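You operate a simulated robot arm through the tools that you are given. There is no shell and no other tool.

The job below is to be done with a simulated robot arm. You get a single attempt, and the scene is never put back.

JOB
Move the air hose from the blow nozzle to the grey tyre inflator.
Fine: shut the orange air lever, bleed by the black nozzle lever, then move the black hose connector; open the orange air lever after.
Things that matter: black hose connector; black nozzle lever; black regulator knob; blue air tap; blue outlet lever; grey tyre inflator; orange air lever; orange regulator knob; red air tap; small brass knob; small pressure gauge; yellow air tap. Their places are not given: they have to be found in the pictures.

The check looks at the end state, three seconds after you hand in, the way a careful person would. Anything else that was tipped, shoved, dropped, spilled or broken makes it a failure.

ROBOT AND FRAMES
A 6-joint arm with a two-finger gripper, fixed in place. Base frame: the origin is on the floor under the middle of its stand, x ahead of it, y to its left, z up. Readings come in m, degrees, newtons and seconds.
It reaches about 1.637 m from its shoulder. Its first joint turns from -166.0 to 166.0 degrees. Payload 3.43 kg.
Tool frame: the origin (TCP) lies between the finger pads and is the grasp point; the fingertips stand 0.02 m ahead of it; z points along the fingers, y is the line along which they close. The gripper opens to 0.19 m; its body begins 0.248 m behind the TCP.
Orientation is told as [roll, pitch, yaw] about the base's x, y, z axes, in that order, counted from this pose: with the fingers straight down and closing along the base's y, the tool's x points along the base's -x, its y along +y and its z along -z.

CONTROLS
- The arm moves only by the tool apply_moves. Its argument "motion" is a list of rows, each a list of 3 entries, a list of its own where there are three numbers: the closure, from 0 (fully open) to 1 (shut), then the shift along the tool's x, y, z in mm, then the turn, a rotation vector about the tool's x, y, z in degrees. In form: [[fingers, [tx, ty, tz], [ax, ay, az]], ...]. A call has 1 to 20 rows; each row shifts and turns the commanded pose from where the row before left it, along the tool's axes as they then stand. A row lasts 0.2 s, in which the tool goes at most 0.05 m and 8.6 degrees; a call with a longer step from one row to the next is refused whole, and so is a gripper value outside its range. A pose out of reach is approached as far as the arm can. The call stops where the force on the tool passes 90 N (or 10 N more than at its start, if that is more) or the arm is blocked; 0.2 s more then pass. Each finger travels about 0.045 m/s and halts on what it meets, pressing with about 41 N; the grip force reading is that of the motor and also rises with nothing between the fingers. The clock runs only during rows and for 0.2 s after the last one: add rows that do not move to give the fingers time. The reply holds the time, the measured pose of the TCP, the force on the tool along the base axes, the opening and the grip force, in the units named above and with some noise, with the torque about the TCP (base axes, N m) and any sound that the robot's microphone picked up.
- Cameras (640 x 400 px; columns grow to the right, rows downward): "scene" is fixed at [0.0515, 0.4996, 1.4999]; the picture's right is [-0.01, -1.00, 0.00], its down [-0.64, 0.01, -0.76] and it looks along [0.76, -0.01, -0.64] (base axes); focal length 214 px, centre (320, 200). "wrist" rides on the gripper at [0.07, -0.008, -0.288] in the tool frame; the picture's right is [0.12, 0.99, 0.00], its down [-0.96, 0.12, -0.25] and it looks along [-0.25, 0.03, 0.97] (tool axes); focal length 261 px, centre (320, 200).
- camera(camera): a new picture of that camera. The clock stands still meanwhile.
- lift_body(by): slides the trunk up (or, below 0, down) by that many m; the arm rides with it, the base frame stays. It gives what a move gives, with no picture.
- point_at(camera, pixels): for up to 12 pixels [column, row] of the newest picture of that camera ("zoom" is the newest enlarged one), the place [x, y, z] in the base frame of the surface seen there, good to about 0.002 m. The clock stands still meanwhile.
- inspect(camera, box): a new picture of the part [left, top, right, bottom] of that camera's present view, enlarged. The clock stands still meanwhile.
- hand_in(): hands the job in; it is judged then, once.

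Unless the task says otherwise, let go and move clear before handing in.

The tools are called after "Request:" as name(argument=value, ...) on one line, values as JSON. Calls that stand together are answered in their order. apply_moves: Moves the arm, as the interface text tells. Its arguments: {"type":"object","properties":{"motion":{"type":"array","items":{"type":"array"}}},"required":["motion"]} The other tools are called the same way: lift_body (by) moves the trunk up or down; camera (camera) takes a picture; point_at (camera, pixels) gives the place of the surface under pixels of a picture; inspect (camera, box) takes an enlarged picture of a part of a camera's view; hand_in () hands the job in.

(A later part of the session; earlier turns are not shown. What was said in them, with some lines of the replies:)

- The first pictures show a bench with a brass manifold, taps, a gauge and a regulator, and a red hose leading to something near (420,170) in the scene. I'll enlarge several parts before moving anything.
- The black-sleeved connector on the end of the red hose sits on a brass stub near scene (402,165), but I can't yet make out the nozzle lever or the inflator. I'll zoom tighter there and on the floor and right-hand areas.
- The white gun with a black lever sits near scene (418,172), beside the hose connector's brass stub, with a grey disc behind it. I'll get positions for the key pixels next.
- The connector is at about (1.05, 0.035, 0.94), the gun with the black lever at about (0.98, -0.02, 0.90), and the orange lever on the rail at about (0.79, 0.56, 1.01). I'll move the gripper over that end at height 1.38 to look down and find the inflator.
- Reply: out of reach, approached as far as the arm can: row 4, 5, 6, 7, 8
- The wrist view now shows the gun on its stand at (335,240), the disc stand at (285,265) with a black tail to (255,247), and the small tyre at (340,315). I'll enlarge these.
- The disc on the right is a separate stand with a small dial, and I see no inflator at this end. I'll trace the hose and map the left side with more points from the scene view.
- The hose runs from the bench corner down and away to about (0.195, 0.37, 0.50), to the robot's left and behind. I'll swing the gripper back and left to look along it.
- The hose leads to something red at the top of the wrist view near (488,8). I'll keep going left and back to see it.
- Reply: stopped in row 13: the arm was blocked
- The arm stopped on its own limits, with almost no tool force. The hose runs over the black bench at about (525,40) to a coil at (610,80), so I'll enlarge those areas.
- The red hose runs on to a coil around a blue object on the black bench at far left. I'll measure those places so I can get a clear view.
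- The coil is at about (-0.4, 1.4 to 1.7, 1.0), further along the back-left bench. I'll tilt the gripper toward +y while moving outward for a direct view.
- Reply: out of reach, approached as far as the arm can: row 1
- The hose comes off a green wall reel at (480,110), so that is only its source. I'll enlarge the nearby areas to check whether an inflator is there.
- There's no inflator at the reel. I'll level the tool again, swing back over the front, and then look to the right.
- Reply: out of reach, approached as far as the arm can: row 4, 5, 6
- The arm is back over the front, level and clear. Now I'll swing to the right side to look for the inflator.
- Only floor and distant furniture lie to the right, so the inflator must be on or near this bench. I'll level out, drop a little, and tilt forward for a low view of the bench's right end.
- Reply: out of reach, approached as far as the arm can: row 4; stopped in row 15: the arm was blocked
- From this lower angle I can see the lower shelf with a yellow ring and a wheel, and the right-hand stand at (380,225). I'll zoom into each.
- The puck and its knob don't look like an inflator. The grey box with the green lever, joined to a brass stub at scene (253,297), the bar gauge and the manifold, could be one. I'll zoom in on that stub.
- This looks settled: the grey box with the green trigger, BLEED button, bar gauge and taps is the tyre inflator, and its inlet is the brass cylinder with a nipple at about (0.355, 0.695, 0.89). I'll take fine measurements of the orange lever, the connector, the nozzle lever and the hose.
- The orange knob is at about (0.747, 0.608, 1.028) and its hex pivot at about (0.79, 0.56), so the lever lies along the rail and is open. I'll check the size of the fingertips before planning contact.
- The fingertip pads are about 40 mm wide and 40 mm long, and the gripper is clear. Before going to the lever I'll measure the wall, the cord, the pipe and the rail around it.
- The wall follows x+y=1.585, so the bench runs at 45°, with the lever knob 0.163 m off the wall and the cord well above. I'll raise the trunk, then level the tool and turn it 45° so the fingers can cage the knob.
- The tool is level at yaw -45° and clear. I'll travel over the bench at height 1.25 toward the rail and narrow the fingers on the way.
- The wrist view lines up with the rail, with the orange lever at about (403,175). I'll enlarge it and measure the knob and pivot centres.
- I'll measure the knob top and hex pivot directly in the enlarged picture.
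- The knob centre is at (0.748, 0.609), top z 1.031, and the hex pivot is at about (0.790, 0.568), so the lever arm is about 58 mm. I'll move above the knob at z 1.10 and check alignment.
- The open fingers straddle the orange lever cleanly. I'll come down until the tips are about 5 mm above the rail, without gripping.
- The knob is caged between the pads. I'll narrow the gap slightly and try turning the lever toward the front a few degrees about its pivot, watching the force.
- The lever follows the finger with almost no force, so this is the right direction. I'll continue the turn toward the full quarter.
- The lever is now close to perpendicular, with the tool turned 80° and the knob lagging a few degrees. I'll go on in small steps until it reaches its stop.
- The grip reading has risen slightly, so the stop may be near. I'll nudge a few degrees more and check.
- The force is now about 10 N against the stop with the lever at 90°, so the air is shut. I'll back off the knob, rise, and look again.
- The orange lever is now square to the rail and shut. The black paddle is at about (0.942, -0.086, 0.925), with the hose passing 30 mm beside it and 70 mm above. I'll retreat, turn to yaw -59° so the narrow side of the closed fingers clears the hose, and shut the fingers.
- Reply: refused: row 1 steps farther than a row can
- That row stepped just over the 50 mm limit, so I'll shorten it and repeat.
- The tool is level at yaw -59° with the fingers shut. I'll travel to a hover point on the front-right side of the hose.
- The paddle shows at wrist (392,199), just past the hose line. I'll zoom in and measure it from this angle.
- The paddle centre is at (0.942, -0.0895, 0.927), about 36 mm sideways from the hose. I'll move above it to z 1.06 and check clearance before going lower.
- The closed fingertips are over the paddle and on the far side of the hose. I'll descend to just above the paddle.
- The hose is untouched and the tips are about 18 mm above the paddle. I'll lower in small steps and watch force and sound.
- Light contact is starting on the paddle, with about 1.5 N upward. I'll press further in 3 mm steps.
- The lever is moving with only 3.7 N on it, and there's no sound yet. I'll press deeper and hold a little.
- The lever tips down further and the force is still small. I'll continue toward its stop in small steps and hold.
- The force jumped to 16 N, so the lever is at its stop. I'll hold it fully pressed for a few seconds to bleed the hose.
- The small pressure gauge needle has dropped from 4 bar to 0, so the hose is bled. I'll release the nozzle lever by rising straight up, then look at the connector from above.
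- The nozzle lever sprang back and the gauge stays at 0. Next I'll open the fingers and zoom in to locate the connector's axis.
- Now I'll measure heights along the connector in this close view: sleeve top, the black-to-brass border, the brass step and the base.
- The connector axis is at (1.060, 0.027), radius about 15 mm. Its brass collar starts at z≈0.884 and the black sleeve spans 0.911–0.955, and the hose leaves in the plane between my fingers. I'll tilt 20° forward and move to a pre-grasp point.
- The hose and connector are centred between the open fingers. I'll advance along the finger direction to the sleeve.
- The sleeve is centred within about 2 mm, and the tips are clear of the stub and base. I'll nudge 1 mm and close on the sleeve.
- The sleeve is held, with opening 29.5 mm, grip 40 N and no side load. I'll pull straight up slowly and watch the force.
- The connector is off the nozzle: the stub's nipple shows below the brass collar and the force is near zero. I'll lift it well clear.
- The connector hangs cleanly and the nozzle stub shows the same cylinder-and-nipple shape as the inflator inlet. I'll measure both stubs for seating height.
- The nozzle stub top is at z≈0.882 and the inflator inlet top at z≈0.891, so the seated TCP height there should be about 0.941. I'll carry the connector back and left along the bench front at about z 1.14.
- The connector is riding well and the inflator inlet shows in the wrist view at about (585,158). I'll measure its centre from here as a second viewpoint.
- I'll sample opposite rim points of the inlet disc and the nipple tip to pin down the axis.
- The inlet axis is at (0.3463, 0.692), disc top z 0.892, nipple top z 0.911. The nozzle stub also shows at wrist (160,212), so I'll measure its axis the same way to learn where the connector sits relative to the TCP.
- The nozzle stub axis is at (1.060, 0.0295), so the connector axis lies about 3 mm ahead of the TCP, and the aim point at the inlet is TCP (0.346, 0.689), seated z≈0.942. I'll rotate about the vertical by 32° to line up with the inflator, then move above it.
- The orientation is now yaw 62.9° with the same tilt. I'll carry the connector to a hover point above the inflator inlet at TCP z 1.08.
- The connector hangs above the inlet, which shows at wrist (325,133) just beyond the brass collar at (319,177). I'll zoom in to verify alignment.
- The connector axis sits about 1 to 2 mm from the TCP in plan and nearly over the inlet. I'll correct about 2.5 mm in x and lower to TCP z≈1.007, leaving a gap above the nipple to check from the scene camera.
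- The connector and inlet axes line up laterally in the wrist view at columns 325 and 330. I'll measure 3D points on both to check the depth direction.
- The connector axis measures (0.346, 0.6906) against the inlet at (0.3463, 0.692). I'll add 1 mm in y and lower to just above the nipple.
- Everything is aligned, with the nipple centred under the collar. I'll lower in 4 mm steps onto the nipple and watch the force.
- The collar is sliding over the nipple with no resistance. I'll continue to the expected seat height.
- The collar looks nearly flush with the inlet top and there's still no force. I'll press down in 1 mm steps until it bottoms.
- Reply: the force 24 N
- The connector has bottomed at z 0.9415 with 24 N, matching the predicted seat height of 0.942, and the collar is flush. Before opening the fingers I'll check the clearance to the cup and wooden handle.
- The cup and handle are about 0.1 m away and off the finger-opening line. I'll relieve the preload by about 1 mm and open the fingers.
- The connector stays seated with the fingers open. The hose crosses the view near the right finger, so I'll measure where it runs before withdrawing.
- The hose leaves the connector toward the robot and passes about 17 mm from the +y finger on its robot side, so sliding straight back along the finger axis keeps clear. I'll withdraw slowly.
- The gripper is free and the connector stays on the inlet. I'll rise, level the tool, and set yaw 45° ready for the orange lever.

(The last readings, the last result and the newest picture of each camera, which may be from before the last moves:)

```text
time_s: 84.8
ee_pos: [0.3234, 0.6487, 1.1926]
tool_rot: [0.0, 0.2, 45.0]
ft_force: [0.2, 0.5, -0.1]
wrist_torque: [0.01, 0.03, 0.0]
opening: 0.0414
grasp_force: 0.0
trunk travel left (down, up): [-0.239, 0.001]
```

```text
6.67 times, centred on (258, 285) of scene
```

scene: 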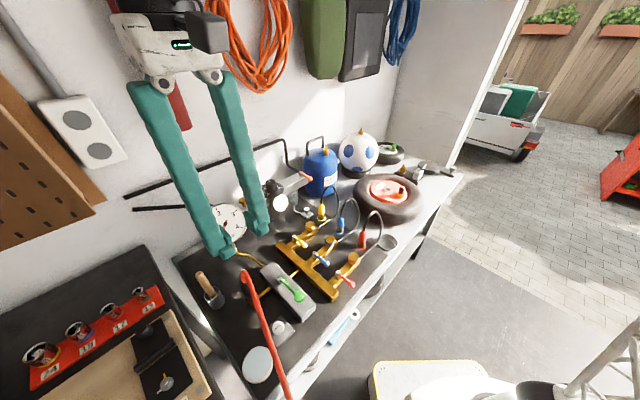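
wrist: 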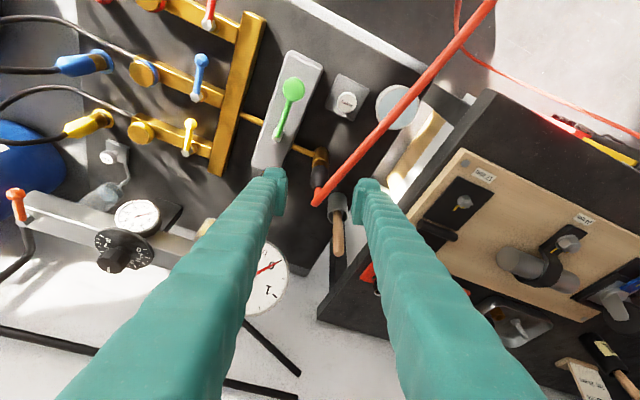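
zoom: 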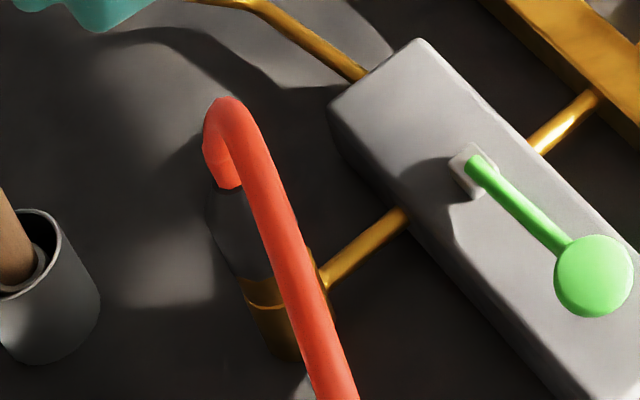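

The connector stands upright and flush on the inflator inlet. Now I'll travel to above the orange lever's knob, expected at about (0.7486, 0.5275).

Request:
apply_moves(motion=[[0.78, [-21.8, -38.8, 6], [0, 0, 0]], [0.78, [-21.8, -38.8, 6], [0, 0, 0]], [0.78, [-21.8, -38.8, 6], [0, 0, 0]], [0.78, [-21.8, -38.8, 6], [0, 0, 0]], [0.78, [-21.8, -38.8, 6], [0, 0, 0]], [0.78, [-21.8, -38.8, 6], [0, 0, 0]], [0.78, [-21.8, -38.8, 6], [0, 0, 0]], [0.78, [-21.8, -38.8, 6], [0, 0, 0]], [0.78, [-21.8, -38.8, 6], [0, 0, 0]], [0.78, [-19, -37.5, 6], [0, 0, 0]], [0.78, [0, 0, 0], [0, 0, 0]]])

Request:
camera(camera="wrist")

Request:
inspect(camera="wrist", box=[270, 130, 370, 230])

Request:
inspect(camera="scene", box=[250, 130, 346, 220])

```text
time_s: 87.2
ee_pos: [0.7501, 0.5287, 1.13]
tool_rot: [0.0, 0.1, 45.1]
ft_force: [0.2, 0.3, 0.1]
wrist_torque: [-0.05, 0.04, 0.0]
opening: 0.0418
grasp_force: 0.0
trunk travel left (down, up): [-0.239, 0.001]
```

```text
taken
```

wrist: 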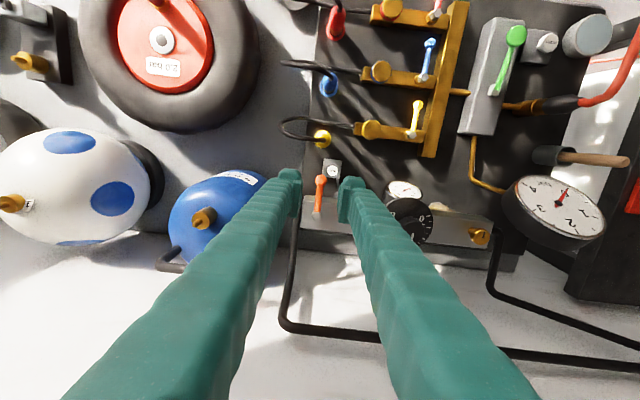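

```text
4.00 times, centred on (320, 180) of wrist
```

zoom: 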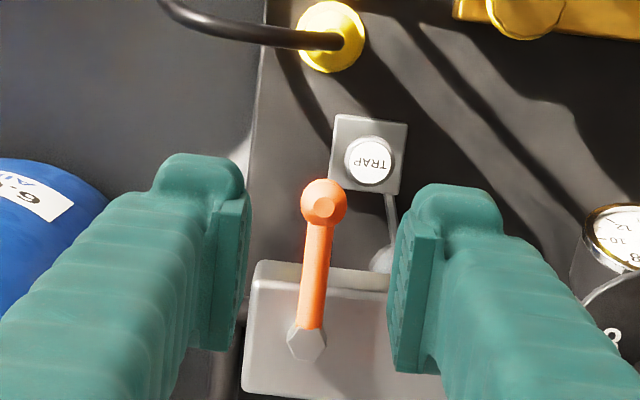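

```text
4.44 times, centred on (298, 175) of scene
```

zoom: 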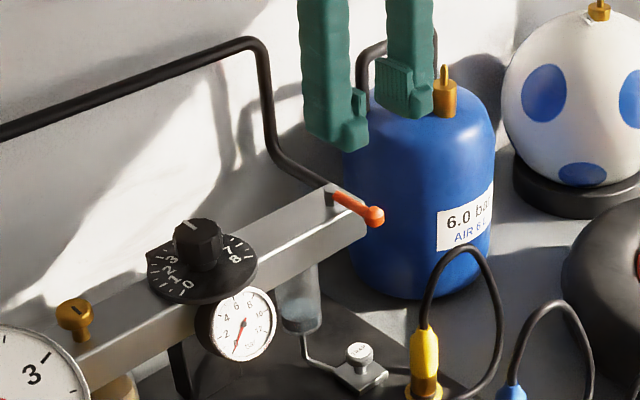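

The knob sits between the fingers at wrist (321,181), and I'll measure it and the hex pivot once more.

Request:
point_at(camera="wrist", pixels=[[321, 181], [322, 182], [319, 195], [317, 205], [316.5, 216], [317, 212]])

Request:
point_at(camera="zoom", pixels=[[376, 212], [355, 200], [330, 192], [460, 215], [455, 100], [470, 200]])

```text
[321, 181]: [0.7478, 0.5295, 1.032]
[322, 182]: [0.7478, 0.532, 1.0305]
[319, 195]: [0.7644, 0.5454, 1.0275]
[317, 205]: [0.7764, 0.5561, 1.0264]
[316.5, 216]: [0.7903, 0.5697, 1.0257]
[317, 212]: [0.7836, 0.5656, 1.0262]
```

```text
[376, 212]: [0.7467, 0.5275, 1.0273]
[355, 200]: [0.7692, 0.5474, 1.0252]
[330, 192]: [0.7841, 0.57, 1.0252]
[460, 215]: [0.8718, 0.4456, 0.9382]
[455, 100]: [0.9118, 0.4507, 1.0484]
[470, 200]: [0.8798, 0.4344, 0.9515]
```

The knob is at (0.748, 0.5295), with the lever square to the rail. I'll lower the open fingers around it.

Request:
apply_moves(motion=[[0.78, [1, 2.2, 25], [0, 0, 0]], [0.78, [0, 0, 25], [0, 0, 0]], [0.78, [0, 0, 25], [0, 0, 0]], [0.78, [0, 0, 18], [0, 0, 0]], [0.84, [0, 0, 0], [0, 0, 0]], [0.84, [0, 0, 0], [0, 0, 0]]])

Request:
inspect(camera="wrist", box=[270, 130, 370, 230])

Request:
inspect(camera="scene", box=[260, 140, 340, 200])

```text
time_s: 88.5
ee_pos: [0.7468, 0.5283, 1.0397]
tool_rot: [0.0, 0.0, 45.2]
ft_force: [-0.4, 0.4, 0.4]
wrist_torque: [0.04, 0.03, 0.01]
opening: 0.0307
grasp_force: 0.1
trunk travel left (down, up): [-0.239, 0.001]
```

```text
4.00 times, centred on (320, 180) of wrist
```

zoom: 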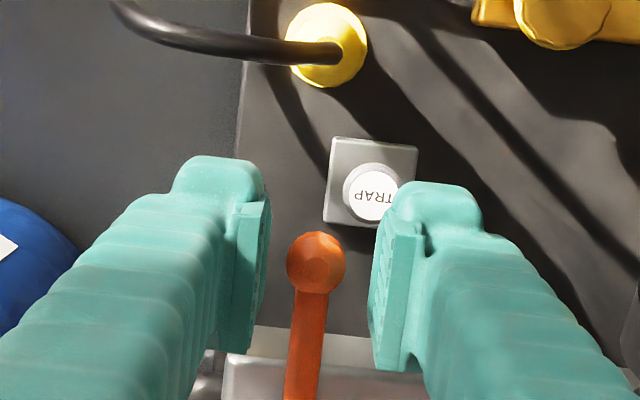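

```text
6.67 times, centred on (300, 170) of scene
```

zoom: 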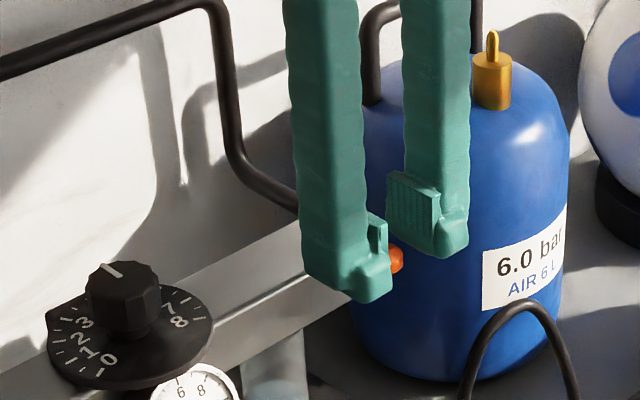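

The knob is caged. I'll lower 3 mm and turn the lever back toward inline, checking force at the start.

Request:
apply_moves(motion=[[0.84, [0, 0, 3], [0, 0, 0]], [0.84, [-0.14, 4.04, 0], [0, 0, 4]], [0.84, [-0.14, 4.04, 0], [0, 0, 4]], [0.84, [-0.56, 8.07, 0], [0, 0, 8]], [0.84, [-0.56, 8.07, 0], [0, 0, 8]], [0.84, [-0.56, 8.07, 0], [0, 0, 8]], [0.84, [0, 0, 0], [0, 0, 0]]])

Request:
inspect(camera="wrist", box=[270, 130, 370, 230])

```text
time_s: 90.2
ee_pos: [0.7299, 0.556, 1.0343]
tool_rot: [0.0, 0.1, 12.9]
ft_force: [0.3, 0.1, 0.2]
wrist_torque: [0.02, 0.03, 0.01]
opening: 0.0301
grasp_force: 0.0
trunk travel left (down, up): [-0.239, 0.001]
```

```text
4.00 times, centred on (320, 180) of wrist
```

zoom: 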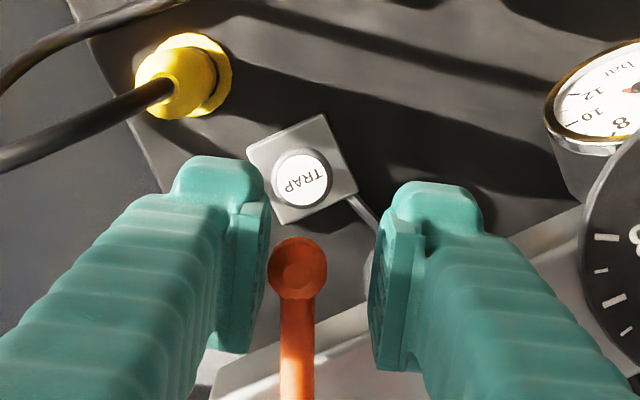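

The lever follows freely. I'll continue toward inline.

Request:
apply_moves(motion=[[0.84, [-0.56, 8.07, 0], [0, 0, 8]], [0.84, [-0.56, 8.07, 0], [0, 0, 8]], [0.84, [-0.56, 8.07, 0], [0, 0, 8]], [0.84, [-0.56, 8.07, 0], [0, 0, 8]], [0.84, [-0.56, 8.07, 0], [0, 0, 8]], [0.84, [-0.56, 8.07, 0], [0, 0, 8]], [0.84, [-0.14, 4.04, 0], [0, 0, 4]], [0.84, [0, 0, 0], [0, 0, 0]]])

Request:
inspect(camera="wrist", box=[270, 130, 370, 230])

```text
time_s: 92.0
ee_pos: [0.7422, 0.6055, 1.0354]
tool_rot: [-0.1, 0.0, -39.0]
ft_force: [0.5, 0.8, 0.3]
wrist_torque: [0.02, -0.02, 0.0]
opening: 0.0302
grasp_force: 0.0
trunk travel left (down, up): [-0.239, 0.001]
```

```text
4.00 times, centred on (320, 180) of wrist
```

zoom: 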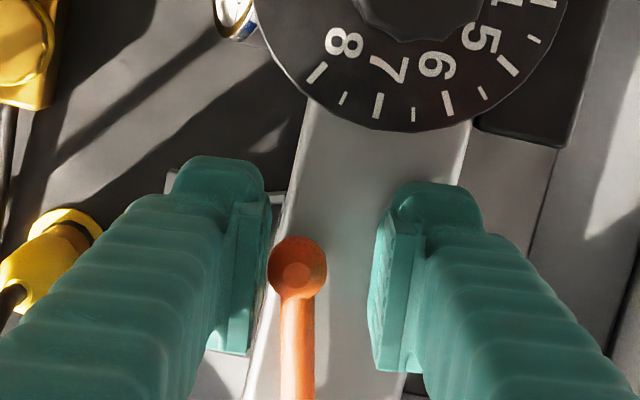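

The lever is nearly inline with the rail. I'll nudge it in small steps to its open stop.

Request:
apply_moves(motion=[[0.84, [-0.14, 4.04, 0], [0, 0, 4]], [0.84, [-0.14, 4.04, 0], [0, 0, 4]], [0.84, [-0.04, 2.02, 0], [0, 0, 2]], [0.84, [0, 0, 0], [0, 0, 0]]])

Request:
inspect(camera="wrist", box=[270, 130, 370, 230])

```text
time_s: 93.0
ee_pos: [0.7485, 0.6133, 1.0355]
tool_rot: [-0.1, 0.0, -49.0]
ft_force: [-9.0, -6.0, -1.1]
wrist_torque: [1.23, -1.83, 0.21]
opening: 0.0291
grasp_force: 0.1
trunk travel left (down, up): [-0.239, 0.001]
```

```text
4.00 times, centred on (320, 180) of wrist
```

zoom: 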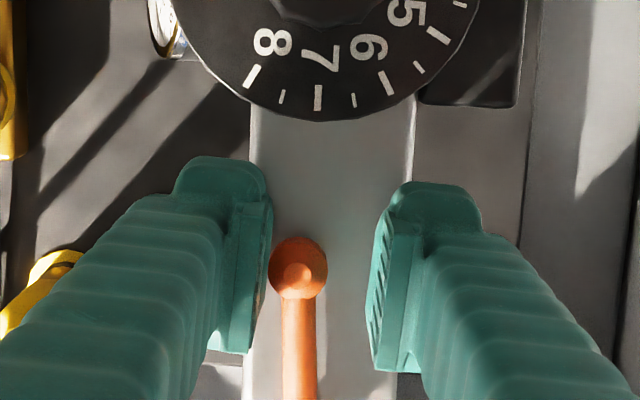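

The push reads about 11 N, but the torque shows part of that comes from about 0.2 m or more above the TCP, so the gripper body may be brushing something near the wall. I'll back off 4 mm and look.

Request:
apply_moves(motion=[[0.84, [0, -4, 0], [0, 0, 0]], [0.84, [0, 0, 0], [0, 0, 0]]])

Request:
camera(camera="scene")

Request:
inspect(camera="scene", box=[190, 0, 380, 120])

Request:
inspect(camera="scene", box=[240, 100, 340, 200])

```text
time_s: 93.5
ee_pos: [0.7465, 0.6098, 1.0343]
tool_rot: [-0.1, 0.0, -49.0]
ft_force: [0.0, 0.3, -1.2]
wrist_torque: [-0.01, -0.02, 0.0]
opening: 0.0304
grasp_force: 0.0
trunk travel left (down, up): [-0.239, 0.001]
```

```text
taken
```

scene: 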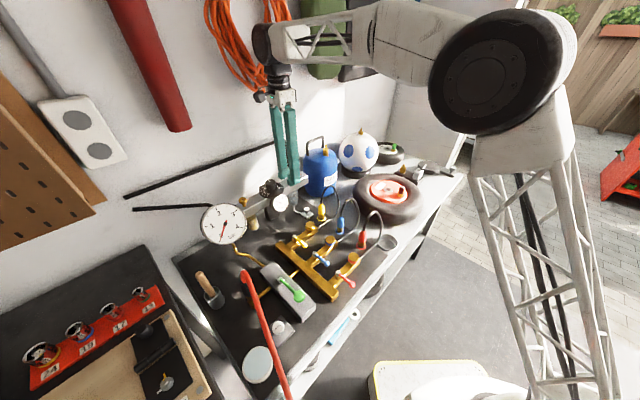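

```text
3.33 times, centred on (285, 60) of scene
```

zoom: 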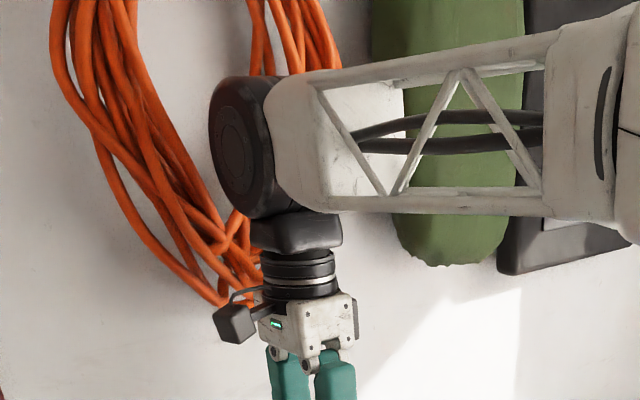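

```text
4.00 times, centred on (290, 150) of scene
```

zoom: 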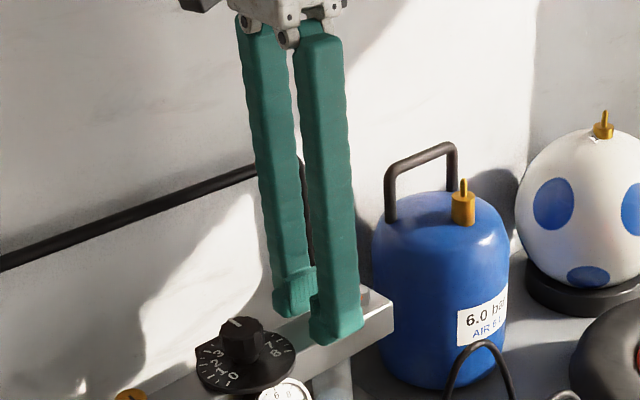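

With 4 mm of retreat the force is gone. The wrist is close to the hanging orange cord, so instead of pushing further toward the wall I'll lean the gripper back 5°, return to yaw -45° and close gently so the fingers centre the knob inline.

Request:
apply_moves(motion=[[0.84, [-1, 0, -2], [0, 0, -4]], [0.84, [0, 0, 0], [-5, 0, 0]], [0.84, [0, 0, 0], [0, 0, 0]], [0.86, [0, 0, 0], [0, 0, 0]], [0.88, [0, 0, 0], [0, 0, 0]], [0.88, [0, 0, 0], [0, 0, 0]]])

Request:
inspect(camera="wrist", box=[270, 130, 370, 230])

```text
time_s: 95.0
ee_pos: [0.7459, 0.6105, 1.0377]
tool_rot: [4.9, 0.0, -45.0]
ft_force: [0.5, 0.9, 0.7]
wrist_torque: [0.0, 0.0, -0.01]
opening: 0.0227
grasp_force: 0.1
trunk travel left (down, up): [-0.239, 0.001]
```

```text
4.00 times, centred on (320, 180) of wrist
```

zoom: 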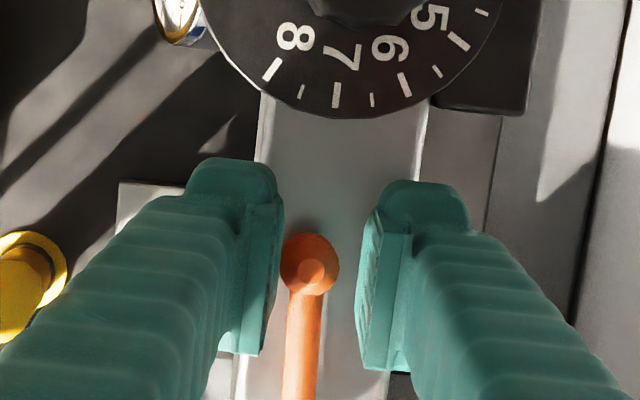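

The knob is about 4 mm toward the front finger, so the lever is still a few degrees short. I'll close the fingers further to centre it.

Request:
apply_moves(motion=[[0.9, [0, 0, 0], [0, 0, 0]], [0.92, [0, 0, 0], [0, 0, 0]], [0.94, [0, 0, 0], [0, 0, 0]], [0.94, [0, 0, 0], [0, 0, 0]]])

Request:
inspect(camera="wrist", box=[270, 130, 370, 230])

```text
time_s: 96.0
ee_pos: [0.7478, 0.6094, 1.0398]
tool_rot: [5.1, 0.0, -45.1]
ft_force: [-3.2, -4.9, 27.0]
wrist_torque: [-0.18, 0.13, -0.04]
opening: 0.0126
grasp_force: 0.7
trunk travel left (down, up): [-0.239, 0.001]
```

```text
4.00 times, centred on (320, 180) of wrist
```

zoom: 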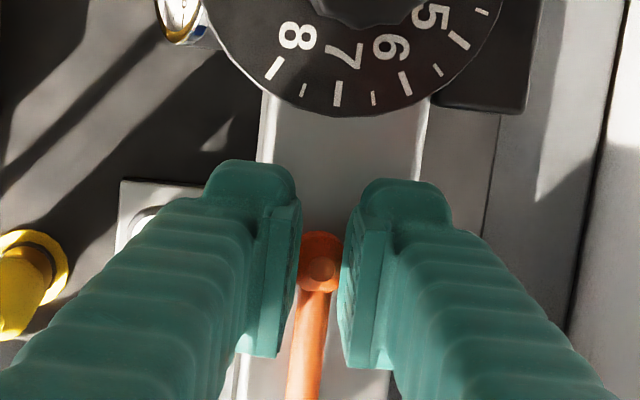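

The fingers centred the knob, and the handle now looks parallel to the rail, but the 27 N upward force shows the tips riding on the knob's chamfer. I'll open the fingers at once to relieve that.

Request:
apply_moves(motion=[[0.88, [0, 0, 0], [0, 0, 0]], [0.84, [0, 0, 0], [0, 0, 0]], [0.8, [0, 0, 0], [0, 0, 0]], [0.78, [0, 0, 0], [0, 0, 0]]])

Request:
inspect(camera="wrist", box=[270, 130, 370, 230])

Request:
inspect(camera="scene", box=[260, 150, 324, 200])

```text
time_s: 97.0
ee_pos: [0.7473, 0.6102, 1.0367]
tool_rot: [4.9, 0.1, -44.9]
ft_force: [0.2, -0.8, 1.1]
wrist_torque: [0.02, 0.01, 0.02]
opening: 0.042
grasp_force: 0.1
trunk travel left (down, up): [-0.239, 0.001]
```

```text
4.00 times, centred on (320, 180) of wrist
```

zoom: 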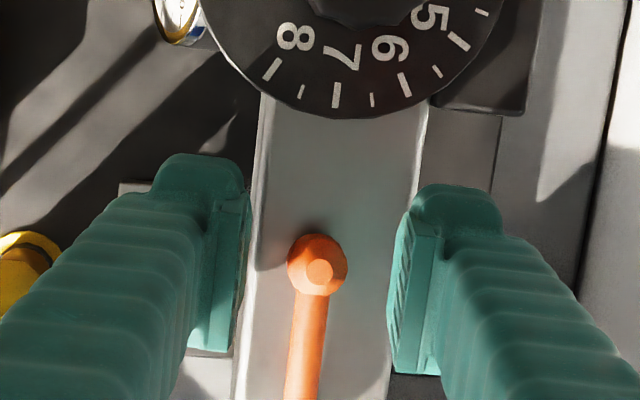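

```text
8.00 times, centred on (292, 175) of scene
```

zoom: 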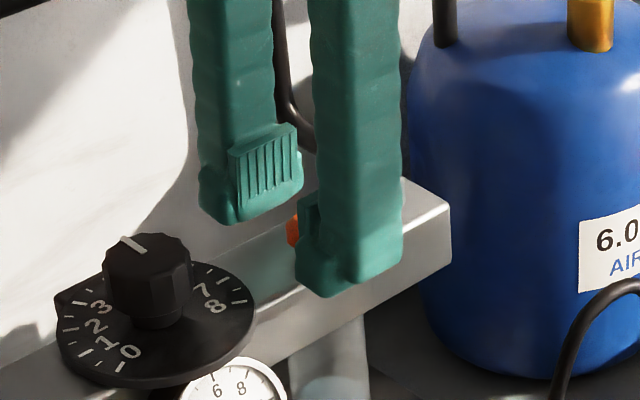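

The fingers are open and unloaded, with the lever near inline. I'll rise clear, then check the lever angle and the gauge.

Request:
apply_moves(motion=[[0.78, [0, 0, -15], [0, 0, 0]], [0.78, [0, 0, -30], [0, 0, 0]], [0.78, [0, -20, -35], [0, 0, 0]], [0.78, [0, -40, -20], [0, 0, 0]], [0.78, [0, -45, -10], [0, 0, 0]], [0.78, [0, -45, 0], [0, 0, 0]], [0.78, [0, -45, 0], [0, 0, 0]], [0.78, [0, 0, 0], [5, 0, 0]], [0.78, [0, 0, 0], [0, 0, 0]]])

Request:
camera(camera="scene")

Request:
inspect(camera="scene", box=[230, 160, 326, 220])

Request:
camera(camera="wrist")

```text
time_s: 99.0
ee_pos: [0.6026, 0.4657, 1.129]
tool_rot: [-0.2, 0.0, -44.9]
ft_force: [-0.4, 0.1, 0.2]
wrist_torque: [-0.05, 0.07, -0.01]
opening: 0.042
grasp_force: 0.1
trunk travel left (down, up): [-0.239, 0.001]
```

```text
taken
```

scene: 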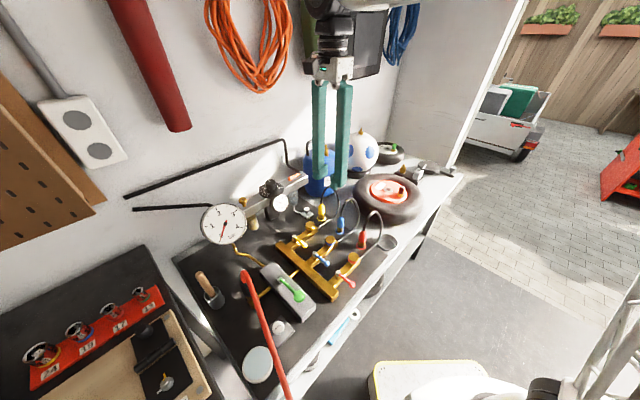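

```text
6.67 times, centred on (278, 190) of scene
```

zoom: 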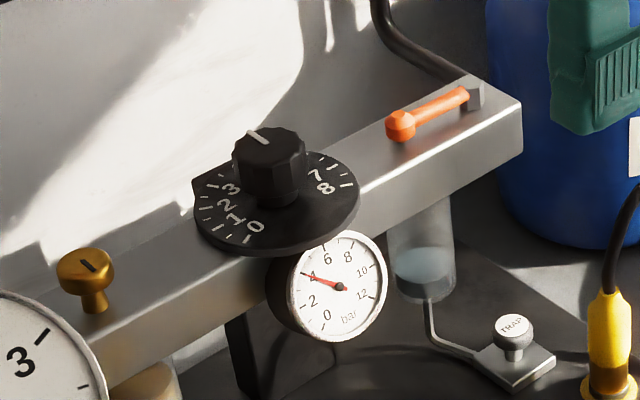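

```text
taken
```

wrist: 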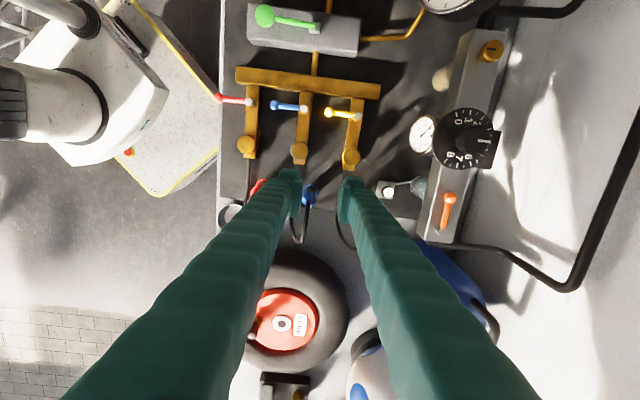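

The small gauge is back at 4 bar and the orange lever shows at the same pixels as at the start, (400,125) to (470,93), so it is open and nothing leaks. I'll inspect the rest of the scene for any disturbance.

Request:
inspect(camera="scene", box=[200, 245, 312, 325])

Request:
inspect(camera="scene", box=[340, 120, 500, 220])

Request:
inspect(camera="scene", box=[220, 290, 396, 400])

Request:
inspect(camera="scene", box=[100, 0, 440, 160])

Request:
inspect(camera="scene", box=[240, 200, 400, 300])

```text
5.00 times, centred on (256, 285) of scene
```

zoom: 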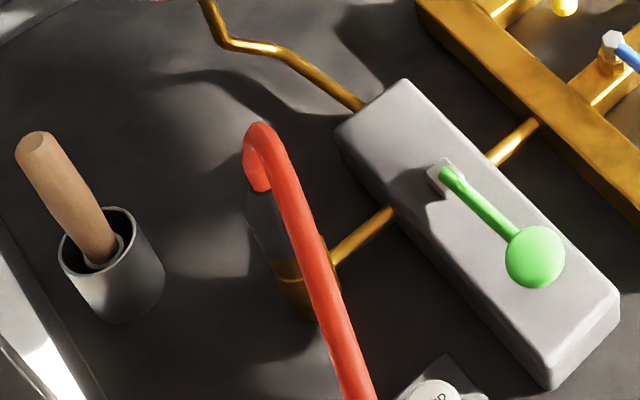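

```text
4.00 times, centred on (420, 170) of scene
```

zoom: 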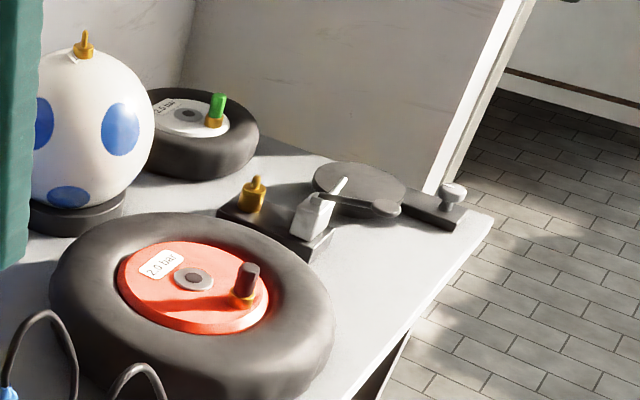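

```text
3.64 times, centred on (308, 345) of scene
```

zoom: 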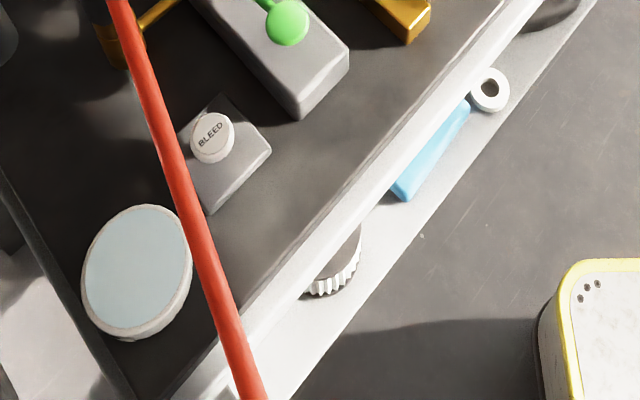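

```text
1.88 times, centred on (270, 80) of scene
```

zoom: 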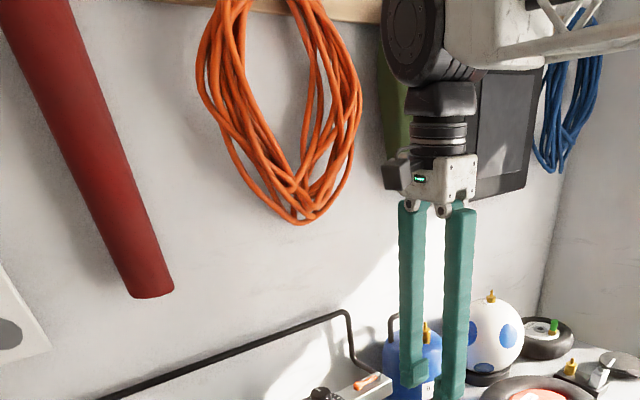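

```text
4.00 times, centred on (320, 250) of scene
```

zoom: 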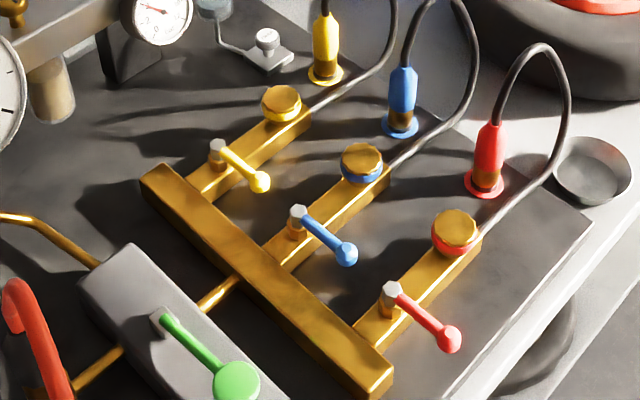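

The cord, taps, tyres, nozzle stand and BLEED button all match the starting pictures, and the connector stands on the inflator inlet. I'll retract the arm to a clear spot.

Request:
apply_moves(motion=[[0.78, [-14.4, -32.5, -25], [0, 0, 0]], [0.78, [-14.4, -32.5, -25], [0, 0, 0]], [0.78, [-14.4, -32.5, -25], [0, 0, 0]], [0.78, [-14.4, -32.5, -25], [0, 0, 0]], [0.78, [-14.4, -32.5, -25], [0, 0, 0]], [0.78, [-14.4, -32.5, -25], [0, 0, 0]], [0.78, [-14.4, -32.5, -25], [0, 0, 0]], [0.78, [-14.4, -32.5, -25], [0, 0, 0]], [0.78, [0, 0, 0], [0, 0, 0]]])

Request:
camera(camera="scene")

Request:
inspect(camera="scene", box=[230, 160, 326, 220])

Request:
inspect(camera="scene", box=[180, 185, 276, 245])

Request:
camera(camera="wrist")

```text
time_s: 101.0
ee_pos: [0.5011, 0.1992, 1.3309]
tool_rot: [-0.1, 0.0, -44.9]
ft_force: [-0.4, -0.5, 0.9]
wrist_torque: [0.02, -0.03, 0.05]
opening: 0.0418
grasp_force: 0.1
trunk travel left (down, up): [-0.239, 0.001]
```

```text
taken
```

scene: 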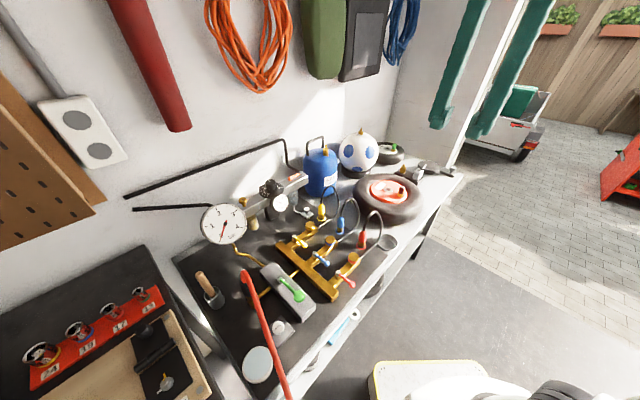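

```text
6.67 times, centred on (278, 190) of scene
```

zoom: 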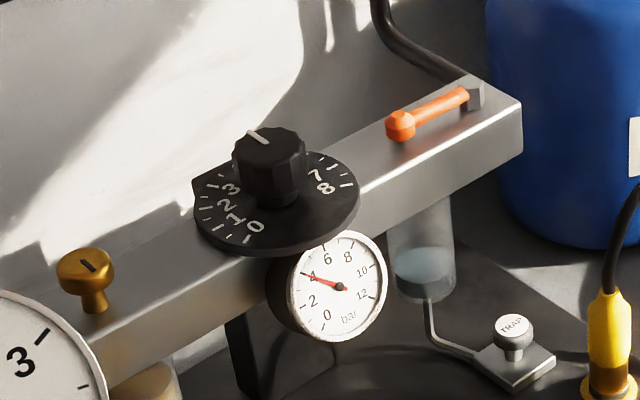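

```text
6.67 times, centred on (228, 215) of scene
```

zoom: 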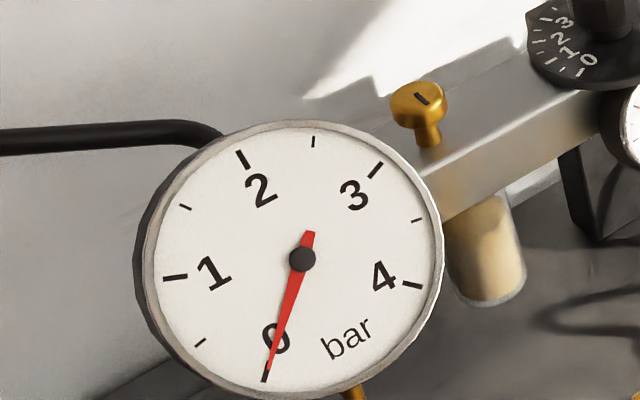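

```text
taken
```

wrist: 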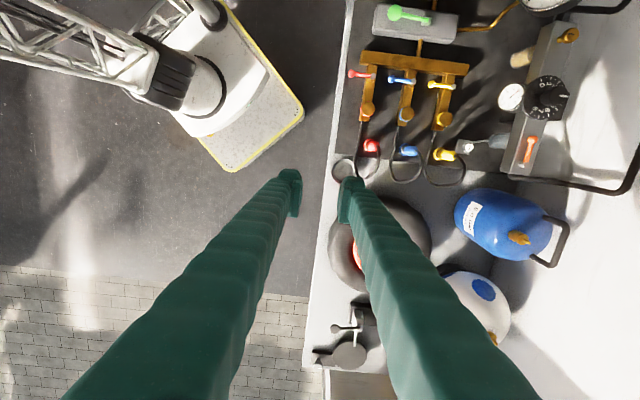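

The final pictures show the connector on the grey inflator's inlet, the orange lever inline with the gauge steady at 4 bar, the nozzle lever back up, and the arm clear. I'm handing the job in.

Request:
hand_in()

```text
The job is handed in.
```

The air hose is now on the grey tyre inflator, the orange air lever is open again, and the job is handed in; no result has come back yet.

- **Shut and bleed:** I turned the orange lever square to the rail, then held the black nozzle lever down. The small pressure gauge fell from 4 bar to 0.
- **Move:** The black hose connector lifted off the blow nozzle easily. It went over the inflator's inlet nipple until it bottomed at about 24 N, within 1 mm of the height I had predicted. It stayed seated when I let go.
- **Reopen:** The orange lever is back in its starting position. The gauge reads 4 bar again and held there in the last pictures, so I saw no leak.
- **Inflator identity:** Nothing on the bench is labelled as the inflator. I took it to be the grey box with the green lever, piped to the bar gauge and the three taps.
- **Near contact:** While I was reopening the lever, the force readings suggested the gripper briefly brushed something near the wall, probably the hanging orange cord. I backed off, and the cord looks the same as before.
- **Everything else:** The taps, tyres, blow nozzle stand and BLEED button look unchanged from the starting pictures. The arm is clear of the bench, and its trunk is still about 4 cm higher than at the start.
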